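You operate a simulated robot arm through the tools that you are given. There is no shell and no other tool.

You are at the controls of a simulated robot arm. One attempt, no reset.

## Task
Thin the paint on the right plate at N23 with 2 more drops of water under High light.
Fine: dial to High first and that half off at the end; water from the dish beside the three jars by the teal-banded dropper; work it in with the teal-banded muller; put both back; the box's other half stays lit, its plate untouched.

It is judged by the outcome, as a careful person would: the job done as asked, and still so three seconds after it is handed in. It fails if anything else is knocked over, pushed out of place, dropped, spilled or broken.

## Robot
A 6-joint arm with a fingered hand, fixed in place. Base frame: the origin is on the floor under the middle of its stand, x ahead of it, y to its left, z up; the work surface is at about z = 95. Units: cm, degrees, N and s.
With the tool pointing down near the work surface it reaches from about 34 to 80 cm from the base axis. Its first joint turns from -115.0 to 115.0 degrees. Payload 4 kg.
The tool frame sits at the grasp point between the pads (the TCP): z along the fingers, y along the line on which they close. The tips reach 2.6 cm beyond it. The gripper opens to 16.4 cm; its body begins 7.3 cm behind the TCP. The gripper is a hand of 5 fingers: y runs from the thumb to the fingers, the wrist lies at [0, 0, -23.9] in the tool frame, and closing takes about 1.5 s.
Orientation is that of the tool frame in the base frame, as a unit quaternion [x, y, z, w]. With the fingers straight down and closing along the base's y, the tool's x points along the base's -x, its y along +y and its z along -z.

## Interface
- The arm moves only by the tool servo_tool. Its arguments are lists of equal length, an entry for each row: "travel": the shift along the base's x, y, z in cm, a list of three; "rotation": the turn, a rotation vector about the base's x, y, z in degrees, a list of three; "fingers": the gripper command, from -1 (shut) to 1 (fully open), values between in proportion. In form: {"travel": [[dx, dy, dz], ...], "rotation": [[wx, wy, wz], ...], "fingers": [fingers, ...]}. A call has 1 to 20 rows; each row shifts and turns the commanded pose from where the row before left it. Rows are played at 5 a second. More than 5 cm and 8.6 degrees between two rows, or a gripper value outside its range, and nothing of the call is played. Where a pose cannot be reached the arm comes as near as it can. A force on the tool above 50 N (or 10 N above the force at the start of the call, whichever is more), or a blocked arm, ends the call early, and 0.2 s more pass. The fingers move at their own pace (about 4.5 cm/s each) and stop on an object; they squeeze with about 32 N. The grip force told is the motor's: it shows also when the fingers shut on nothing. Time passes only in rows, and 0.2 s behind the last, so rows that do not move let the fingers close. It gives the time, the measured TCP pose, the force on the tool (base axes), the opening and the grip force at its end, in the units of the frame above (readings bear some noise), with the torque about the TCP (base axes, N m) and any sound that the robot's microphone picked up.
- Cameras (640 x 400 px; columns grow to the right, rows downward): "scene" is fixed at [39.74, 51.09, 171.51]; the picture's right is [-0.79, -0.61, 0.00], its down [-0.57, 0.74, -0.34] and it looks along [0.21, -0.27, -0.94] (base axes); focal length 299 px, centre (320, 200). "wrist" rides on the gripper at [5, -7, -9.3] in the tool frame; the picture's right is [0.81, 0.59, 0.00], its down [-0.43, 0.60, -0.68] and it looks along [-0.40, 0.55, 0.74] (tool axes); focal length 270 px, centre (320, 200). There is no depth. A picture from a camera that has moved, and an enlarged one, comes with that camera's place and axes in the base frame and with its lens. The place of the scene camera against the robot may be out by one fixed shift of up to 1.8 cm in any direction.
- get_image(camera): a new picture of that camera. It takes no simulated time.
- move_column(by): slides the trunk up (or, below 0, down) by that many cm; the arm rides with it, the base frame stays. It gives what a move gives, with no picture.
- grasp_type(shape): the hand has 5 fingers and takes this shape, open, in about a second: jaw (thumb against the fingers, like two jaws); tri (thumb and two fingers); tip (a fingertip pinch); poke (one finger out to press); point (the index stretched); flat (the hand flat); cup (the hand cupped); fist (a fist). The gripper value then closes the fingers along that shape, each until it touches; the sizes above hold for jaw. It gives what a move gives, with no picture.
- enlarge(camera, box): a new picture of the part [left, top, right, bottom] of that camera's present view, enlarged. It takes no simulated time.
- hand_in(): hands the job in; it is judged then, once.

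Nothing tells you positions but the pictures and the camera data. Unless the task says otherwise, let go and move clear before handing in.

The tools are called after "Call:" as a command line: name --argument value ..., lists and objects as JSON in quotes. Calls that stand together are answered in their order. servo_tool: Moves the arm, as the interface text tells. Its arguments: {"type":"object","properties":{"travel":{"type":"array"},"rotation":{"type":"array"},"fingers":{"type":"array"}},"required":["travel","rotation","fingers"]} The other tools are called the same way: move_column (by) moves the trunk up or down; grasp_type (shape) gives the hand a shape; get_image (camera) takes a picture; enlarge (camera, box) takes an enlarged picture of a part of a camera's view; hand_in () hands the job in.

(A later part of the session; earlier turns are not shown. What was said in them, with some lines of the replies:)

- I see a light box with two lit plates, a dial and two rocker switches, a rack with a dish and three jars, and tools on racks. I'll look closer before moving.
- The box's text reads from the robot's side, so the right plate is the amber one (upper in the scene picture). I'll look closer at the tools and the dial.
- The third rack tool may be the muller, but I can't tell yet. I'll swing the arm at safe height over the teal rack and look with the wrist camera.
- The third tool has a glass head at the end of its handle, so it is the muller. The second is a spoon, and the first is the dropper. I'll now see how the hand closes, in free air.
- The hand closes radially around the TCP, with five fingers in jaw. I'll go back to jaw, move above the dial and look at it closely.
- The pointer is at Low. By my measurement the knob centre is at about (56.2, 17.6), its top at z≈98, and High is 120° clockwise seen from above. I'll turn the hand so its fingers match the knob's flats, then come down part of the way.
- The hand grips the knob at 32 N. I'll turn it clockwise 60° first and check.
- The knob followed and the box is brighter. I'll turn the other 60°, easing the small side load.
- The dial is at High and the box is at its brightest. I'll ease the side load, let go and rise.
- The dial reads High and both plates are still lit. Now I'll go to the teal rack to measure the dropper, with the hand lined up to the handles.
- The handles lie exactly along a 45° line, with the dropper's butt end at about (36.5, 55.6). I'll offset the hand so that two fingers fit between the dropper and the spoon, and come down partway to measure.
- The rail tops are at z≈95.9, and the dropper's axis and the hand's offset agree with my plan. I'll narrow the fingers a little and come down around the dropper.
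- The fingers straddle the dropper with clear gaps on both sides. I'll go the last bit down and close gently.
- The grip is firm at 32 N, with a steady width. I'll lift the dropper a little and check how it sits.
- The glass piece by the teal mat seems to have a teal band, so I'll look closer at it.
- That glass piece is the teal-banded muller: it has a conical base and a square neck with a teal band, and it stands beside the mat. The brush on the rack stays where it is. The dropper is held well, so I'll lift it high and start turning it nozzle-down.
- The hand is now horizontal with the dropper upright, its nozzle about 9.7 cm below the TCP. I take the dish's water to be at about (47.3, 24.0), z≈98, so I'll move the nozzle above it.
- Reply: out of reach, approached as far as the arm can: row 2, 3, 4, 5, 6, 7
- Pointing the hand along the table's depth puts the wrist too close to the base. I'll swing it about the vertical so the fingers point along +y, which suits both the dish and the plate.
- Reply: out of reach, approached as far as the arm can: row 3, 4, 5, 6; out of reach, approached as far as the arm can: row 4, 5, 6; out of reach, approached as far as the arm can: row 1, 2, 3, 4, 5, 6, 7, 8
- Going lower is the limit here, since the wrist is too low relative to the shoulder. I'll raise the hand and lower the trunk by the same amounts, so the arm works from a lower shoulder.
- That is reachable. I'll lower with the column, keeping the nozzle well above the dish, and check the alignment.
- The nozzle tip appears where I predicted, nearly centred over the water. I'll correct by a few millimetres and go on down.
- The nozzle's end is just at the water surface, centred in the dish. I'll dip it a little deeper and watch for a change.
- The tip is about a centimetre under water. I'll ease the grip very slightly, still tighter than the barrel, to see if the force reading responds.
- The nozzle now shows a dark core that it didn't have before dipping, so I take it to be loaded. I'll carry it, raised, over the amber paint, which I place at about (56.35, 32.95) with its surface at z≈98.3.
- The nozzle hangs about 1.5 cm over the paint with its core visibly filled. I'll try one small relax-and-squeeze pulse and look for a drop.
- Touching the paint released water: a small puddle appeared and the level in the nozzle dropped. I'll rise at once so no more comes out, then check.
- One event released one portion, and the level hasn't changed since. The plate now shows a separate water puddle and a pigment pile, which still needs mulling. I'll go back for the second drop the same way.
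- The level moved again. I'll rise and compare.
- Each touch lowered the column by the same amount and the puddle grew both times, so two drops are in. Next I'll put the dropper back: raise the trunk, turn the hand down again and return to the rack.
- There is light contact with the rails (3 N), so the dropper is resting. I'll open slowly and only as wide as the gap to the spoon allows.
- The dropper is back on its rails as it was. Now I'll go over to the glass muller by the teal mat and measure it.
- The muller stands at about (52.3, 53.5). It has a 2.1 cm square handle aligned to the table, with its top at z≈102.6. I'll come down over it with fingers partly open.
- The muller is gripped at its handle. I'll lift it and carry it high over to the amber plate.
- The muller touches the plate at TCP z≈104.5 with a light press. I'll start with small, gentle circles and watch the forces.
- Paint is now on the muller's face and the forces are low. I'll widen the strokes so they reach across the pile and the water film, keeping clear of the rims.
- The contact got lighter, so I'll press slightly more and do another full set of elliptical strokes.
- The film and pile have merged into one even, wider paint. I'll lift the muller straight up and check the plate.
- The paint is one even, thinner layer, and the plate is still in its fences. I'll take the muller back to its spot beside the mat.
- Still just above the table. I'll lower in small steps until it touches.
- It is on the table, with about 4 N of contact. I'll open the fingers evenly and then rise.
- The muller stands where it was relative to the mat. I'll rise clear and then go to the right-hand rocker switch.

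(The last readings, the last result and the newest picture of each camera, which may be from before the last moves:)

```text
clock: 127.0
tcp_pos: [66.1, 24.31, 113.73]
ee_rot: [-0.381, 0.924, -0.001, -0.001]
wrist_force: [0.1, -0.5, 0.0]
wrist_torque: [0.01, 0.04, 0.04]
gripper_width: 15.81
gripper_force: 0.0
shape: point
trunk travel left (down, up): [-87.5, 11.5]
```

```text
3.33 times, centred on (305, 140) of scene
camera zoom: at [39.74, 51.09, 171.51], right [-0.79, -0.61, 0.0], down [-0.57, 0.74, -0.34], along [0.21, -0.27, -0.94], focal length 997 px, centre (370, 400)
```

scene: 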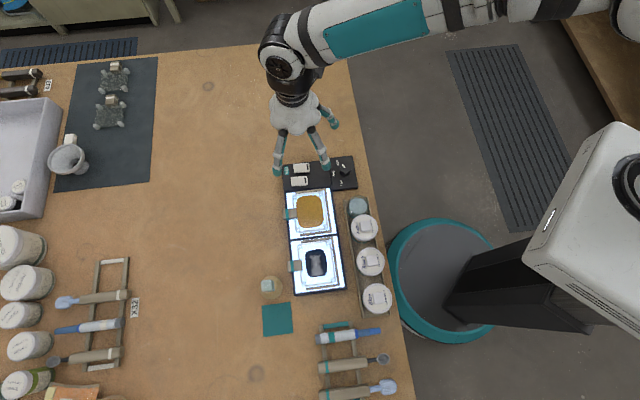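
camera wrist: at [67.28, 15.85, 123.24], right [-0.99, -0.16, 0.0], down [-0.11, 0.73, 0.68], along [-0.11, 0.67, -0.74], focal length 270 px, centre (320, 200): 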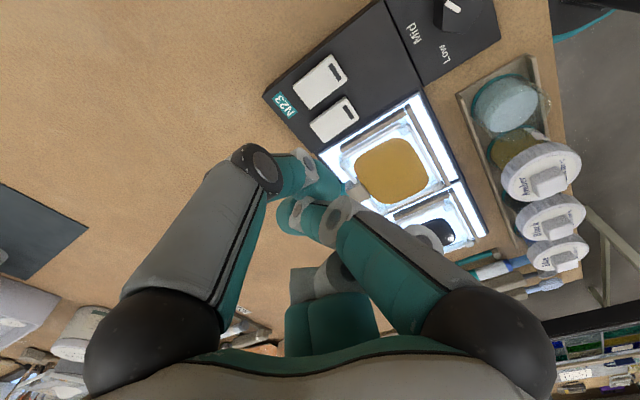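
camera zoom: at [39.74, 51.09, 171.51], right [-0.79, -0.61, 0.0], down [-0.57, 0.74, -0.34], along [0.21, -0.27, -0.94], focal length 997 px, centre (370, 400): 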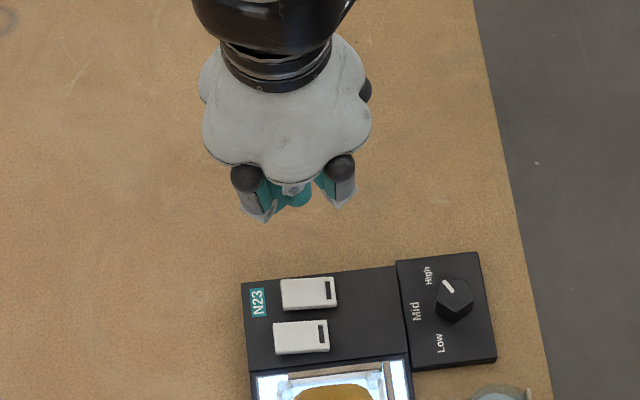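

"Poke" puts the thumb tip out on the tool axis, which suits pressing. I'll use it and go lower for a closer look at the rockers' tilt.

Call:
grasp_type --shape "poke"

Call:
servo_tool --travel '[[0, 0, -2], [0, 0, -3], [0, 0, -3], [0, 0, 0]]' --rotation '[[0, 0, 0], [0, 0, 0], [0, 0, 0], [0, 0, 0]]' --fingers '[-1, -1, -1, -1]'

Call:
get_image --camera "wrist"

Call:
enlarge --camera "wrist" --box '[240, 60, 400, 200]'

```text
clock: 127.9
tcp_pos: [66.04, 24.25, 113.83]
ee_rot: [-0.382, 0.924, -0.001, 0.001]
wrist_force: [0.6, -0.2, -0.1]
wrist_torque: [0.0, -0.01, -0.01]
gripper_width: 0.0
gripper_force: 0.1
shape: poke
trunk travel left (down, up): [-87.5, 11.5]
```

```text
clock: 128.9
tcp_pos: [66.11, 24.36, 105.96]
ee_rot: [-0.383, 0.924, -0.002, -0.001]
wrist_force: [-0.2, -0.4, 0.6]
wrist_torque: [-0.02, -0.05, 0.0]
gripper_width: 0.0
gripper_force: 0.2
shape: jaw
trunk travel left (down, up): [-87.5, 11.5]
```

```text
taken
camera wrist: at [67.24, 15.87, 115.26], right [-0.99, -0.16, 0.0], down [-0.11, 0.73, 0.68], along [-0.11, 0.67, -0.74], focal length 270 px, centre (320, 200)
```

wrist: 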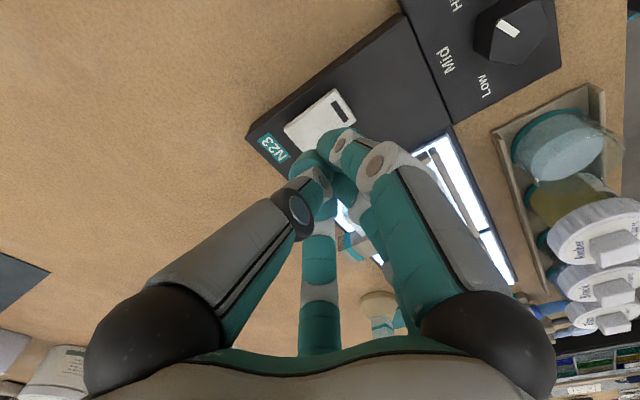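

```text
2.86 times, centred on (320, 130) of wrist
camera zoom: at [67.24, 15.87, 115.26], right [-0.99, -0.16, 0.0], down [-0.11, 0.73, 0.68], along [-0.11, 0.67, -0.74], focal length 772 px, centre (320, 400)
```

zoom: 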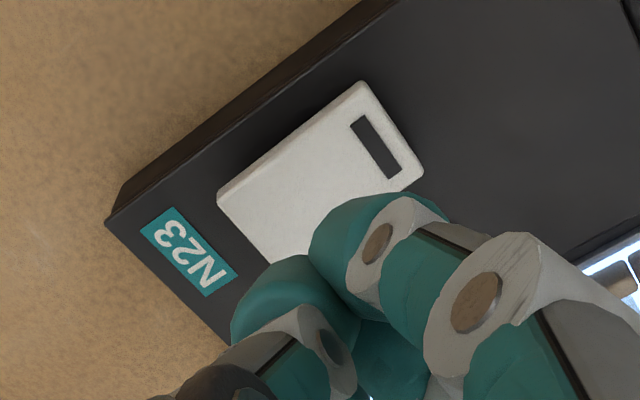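

Call:
enlarge --camera "scene" --box '[292, 158, 322, 190]'

Call:
enlarge --camera "wrist" --box '[280, 80, 360, 150]'

```text
12.50 times, centred on (307, 174) of scene
camera zoom: at [39.74, 51.09, 171.51], right [-0.79, -0.61, 0.0], down [-0.57, 0.74, -0.34], along [0.21, -0.27, -0.94], focal length 3739 px, centre (482, 525)
```

zoom: 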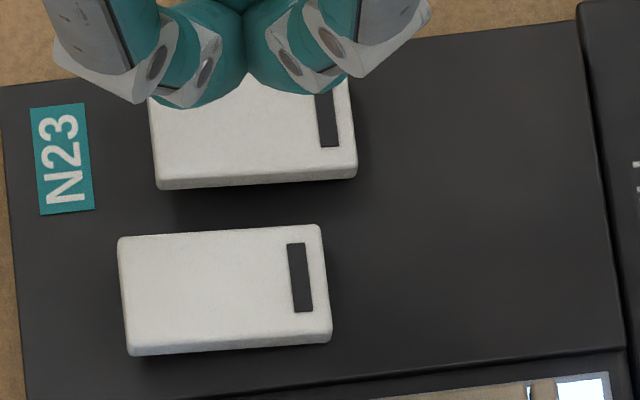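

```text
5.71 times, centred on (320, 115) of wrist
camera zoom: at [67.24, 15.87, 115.26], right [-0.99, -0.16, 0.0], down [-0.11, 0.73, 0.68], along [-0.11, 0.67, -0.74], focal length 1544 px, centre (320, 686)
```

zoom: 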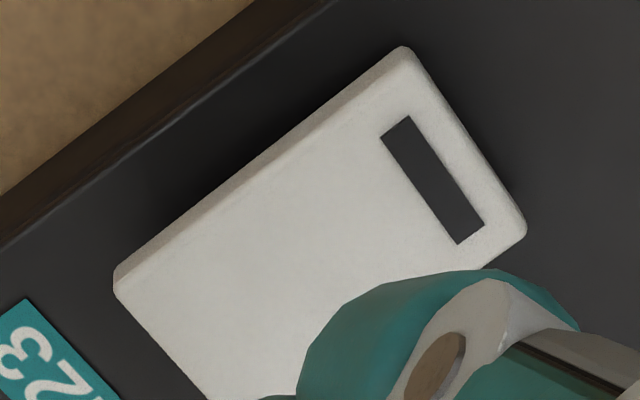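

Call:
grasp_type --shape "poke"

Call:
servo_tool --travel '[[0.45, 0.5, 0], [0.45, 0.6, 0], [0, 0, 0]]' --rotation '[[0, 0, 0], [0, 0, 0], [0, 0, 0]]' --fingers '[1, 1, 1]'

Call:
get_image --camera "wrist"

Call:
enlarge --camera "scene" --box '[280, 140, 340, 200]'

```text
clock: 129.8
tcp_pos: [65.92, 24.37, 105.74]
ee_rot: [-0.383, 0.924, -0.001, -0.001]
wrist_force: [0.3, 0.2, 0.2]
wrist_torque: [-0.01, -0.01, 0.01]
gripper_width: 0.02
gripper_force: 0.0
shape: poke
trunk travel left (down, up): [-87.5, 11.5]
```

```text
clock: 130.6
tcp_pos: [67.08, 25.41, 105.76]
ee_rot: [-0.382, 0.924, -0.002, 0.0]
wrist_force: [0.4, 0.7, 0.2]
wrist_torque: [0.01, 0.02, 0.01]
gripper_width: 0.02
gripper_force: 0.1
shape: poke
trunk travel left (down, up): [-87.5, 11.5]
```

```text
taken
camera wrist: at [68.22, 16.91, 115.29], right [-0.99, -0.16, 0.0], down [-0.11, 0.73, 0.68], along [-0.11, 0.67, -0.74], focal length 270 px, centre (320, 200)
```

wrist: 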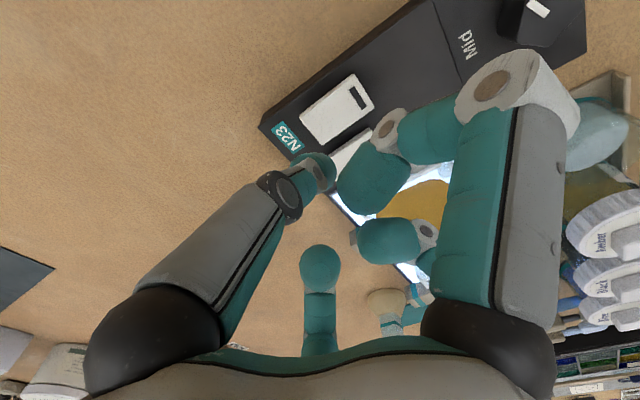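

```text
6.67 times, centred on (310, 170) of scene
camera zoom: at [39.74, 51.09, 171.51], right [-0.79, -0.61, 0.0], down [-0.57, 0.74, -0.34], along [0.21, -0.27, -0.94], focal length 1994 px, centre (387, 400)
```

zoom: 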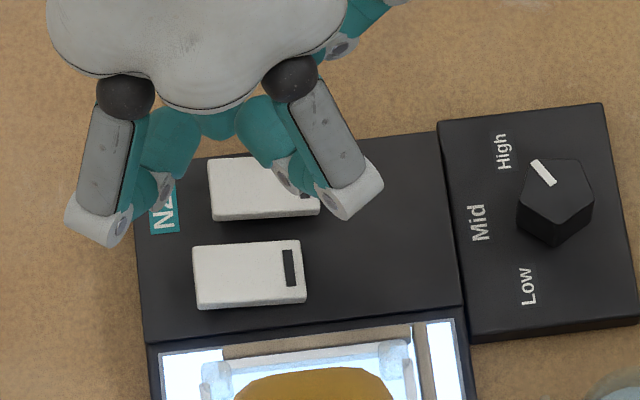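

The thumb tip is lined up over the far end of the right switch, which I take to be the raised end. I'll lower it slowly and press.

Call:
servo_tool --travel '[[0, 0, -2], [0, 0, -1.5], [0, 0, -0.7], [0, 0, 0]]' --rotation '[[0, 0, 0], [0, 0, 0], [0, 0, 0], [0, 0, 0]]' --fingers '[1, 1, 1, 1]'

Call:
enlarge --camera "wrist" --box '[240, 60, 400, 200]'

Call:
enlarge --camera "scene" --box '[280, 140, 340, 200]'

```text
clock: 131.6
tcp_pos: [66.96, 25.22, 101.58]
ee_rot: [-0.383, 0.924, -0.001, 0.0]
wrist_force: [0.3, -0.1, 0.8]
wrist_torque: [0.02, 0.02, 0.0]
gripper_width: 0.0
gripper_force: 0.0
shape: poke
trunk travel left (down, up): [-87.5, 11.5]
```

```text
2.86 times, centred on (320, 130) of wrist
camera zoom: at [68.19, 16.87, 111.01], right [-0.99, -0.16, 0.0], down [-0.11, 0.73, 0.68], along [-0.11, 0.67, -0.74], focal length 772 px, centre (320, 400)
```

zoom: 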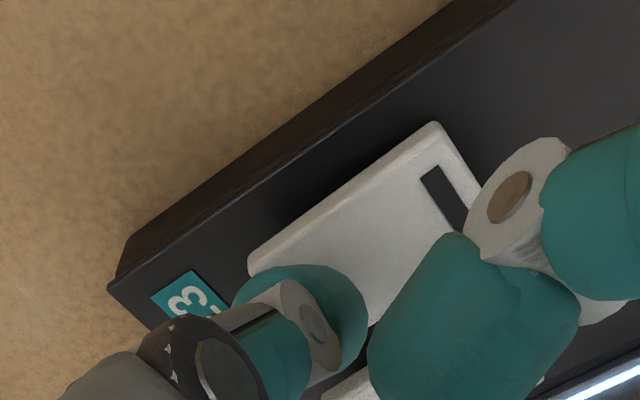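

```text
6.67 times, centred on (310, 170) of scene
camera zoom: at [39.74, 51.09, 171.51], right [-0.79, -0.61, 0.0], down [-0.57, 0.74, -0.34], along [0.21, -0.27, -0.94], focal length 1994 px, centre (387, 400)
```

zoom: 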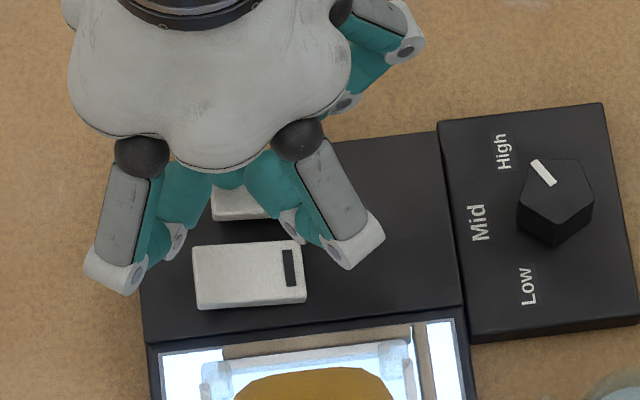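

Call:
servo_tool --travel '[[0, 0, -0.4], [0, 0, -0.3], [0, 0, -0.3], [0, 0, 0]]' --rotation '[[0, 0, 0], [0, 0, 0], [0, 0, 0], [0, 0, 0]]' --fingers '[1, 1, 1, 1]'

Call:
enlarge --camera "wrist" --box '[240, 60, 400, 200]'

Call:
enlarge --camera "scene" --box '[270, 150, 360, 300]'

```text
clock: 132.6
tcp_pos: [66.98, 25.47, 100.9]
ee_rot: [-0.382, 0.924, -0.001, 0.003]
wrist_force: [1.1, -2.4, 18.9]
wrist_torque: [-0.13, 0.01, 0.01]
gripper_width: 0.0
gripper_force: 0.0
shape: poke
trunk travel left (down, up): [-87.5, 11.5]
```

```text
2.86 times, centred on (320, 130) of wrist
camera zoom: at [68.16, 16.89, 110.32], right [-0.99, -0.16, 0.0], down [-0.12, 0.73, 0.68], along [-0.1, 0.67, -0.74], focal length 772 px, centre (320, 400)
```

zoom: 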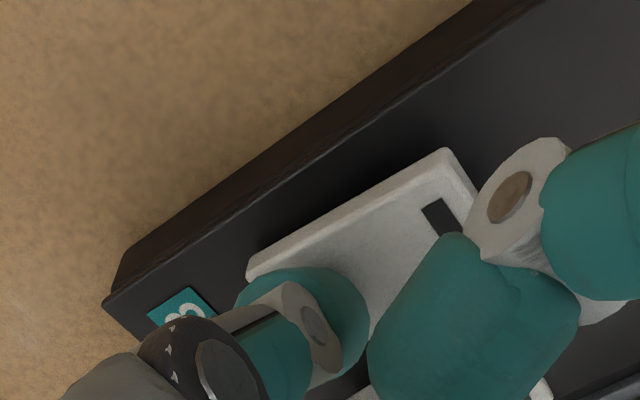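

```text
2.67 times, centred on (315, 225) of scene
camera zoom: at [39.74, 51.09, 171.51], right [-0.79, -0.61, 0.0], down [-0.57, 0.74, -0.34], along [0.21, -0.27, -0.94], focal length 798 px, centre (333, 133)
```

zoom: 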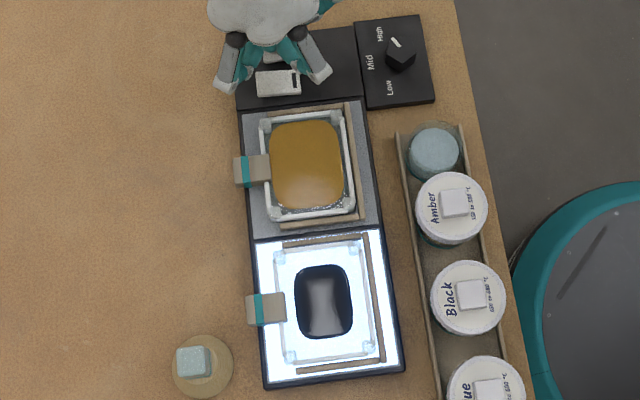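

The amber half went off and the other half is still lit. I'll rise straight up and check everything.

Call:
servo_tool --travel '[[0, 0, 0.5], [0, 0, 1.5], [0, 0, 3], [0, 0, 4], [0, 0, 4], [0, 0, 0]]' --rotation '[[0, 0, 0], [0, 0, 0], [0, 0, 0], [0, 0, 0], [0, 0, 0], [0, 0, 0]]' --fingers '[1, 1, 1, 1, 1, 1]'

Call:
servo_tool --travel '[[0, -3, 3], [0, -3, 3], [-1, -3, 2], [-1, -3, 1], [0, 0, 0]]' --rotation '[[0, 0, 0], [0, 0, 0], [0, 0, 0], [0, 0, 0], [0, 0, 0]]' --fingers '[1, 1, 1, 1, 1]'

Call:
get_image --camera "scene"

Call:
enlarge --camera "scene" --box '[255, 150, 385, 240]'

Call:
enlarge --camera "scene" --box '[245, 230, 405, 400]'

```text
clock: 134.0
tcp_pos: [66.93, 25.45, 113.43]
ee_rot: [-0.382, 0.924, -0.001, -0.001]
wrist_force: [0.8, -0.4, 0.0]
wrist_torque: [-0.02, -0.02, 0.01]
gripper_width: 0.0
gripper_force: 0.0
shape: poke
trunk travel left (down, up): [-87.5, 11.5]
```

```text
clock: 135.2
tcp_pos: [65.0, 13.34, 122.52]
ee_rot: [-0.382, 0.924, -0.001, 0.0]
wrist_force: [0.7, -0.7, -0.4]
wrist_torque: [-0.02, -0.04, 0.01]
gripper_width: 0.0
gripper_force: 0.1
shape: poke
trunk travel left (down, up): [-87.5, 11.5]
```

```text
taken
```

scene: 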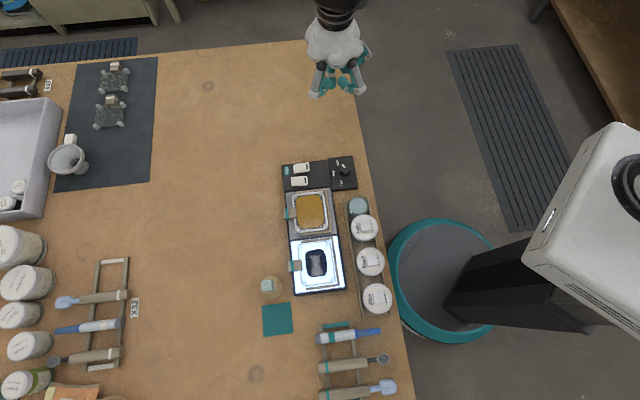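

```text
4.44 times, centred on (320, 195) of scene
camera zoom: at [39.74, 51.09, 171.51], right [-0.79, -0.61, 0.0], down [-0.57, 0.74, -0.34], along [0.21, -0.27, -0.94], focal length 1329 px, centre (320, 222)
```

zoom: 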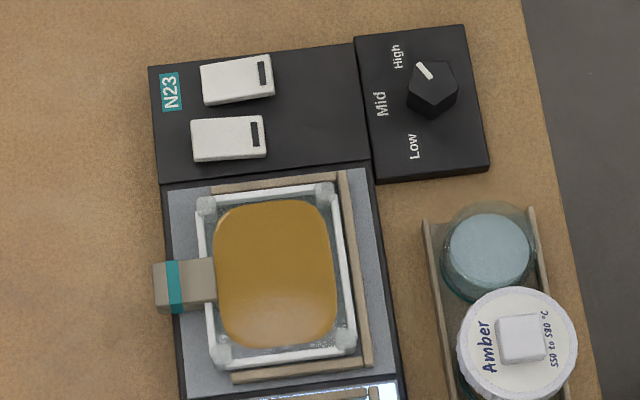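

```text
2.35 times, centred on (325, 315) of scene
camera zoom: at [39.74, 51.09, 171.51], right [-0.79, -0.61, 0.0], down [-0.57, 0.74, -0.34], along [0.21, -0.27, -0.94], focal length 704 px, centre (308, -71)
```

zoom: 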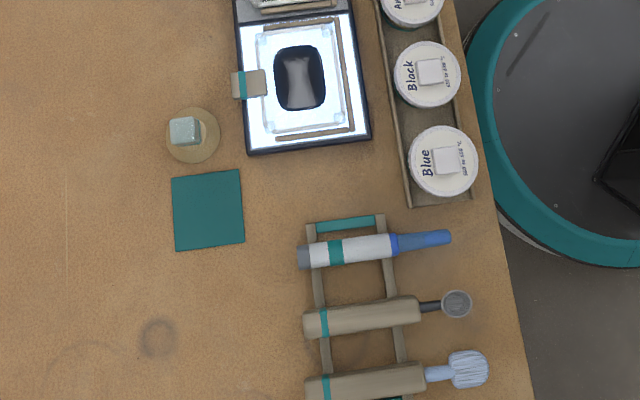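

Everything checks out:
- **Dial and lights:** the dial is at High, the right half is off and the left half is still lit.
- **Paint:** the amber paint is evenly thinned with two drops.
- **Tools:** the dropper and the muller are back in their places.
- **Everything else:** both plates are in place, and so is the rest of the table. The hand is clear, so I'm handing in.

Call:
hand_in

```text
The job is handed in.
```

I thinned the amber paint on N23's right plate with 2 drops of water under High light and handed the job in. I haven't been told how it was judged.

- **Light:** I turned the dial from Low to High before starting. The right half is now off and the left half is still lit.
- **Water:** I dipped the teal-banded dropper in the dish beside the three jars and touched its nozzle to the paint twice. The level in the nozzle fell by about the same amount each time, so I count that as exactly 2 drops. The dropper still holds some water.
- **Mixing:** the teal-banded muller was the glass piece standing by the teal mat. I worked the paint with it until the water and pigment merged into one even layer.
- **Tools:** the dropper is back on its rack and the muller is back beside the mat, each within a few millimetres of where it started. The muller's face still has amber paint on it.
- **Everything else:** the black paint on the left plate was not touched. The final pictures show nothing else moved, dropped or spilled.
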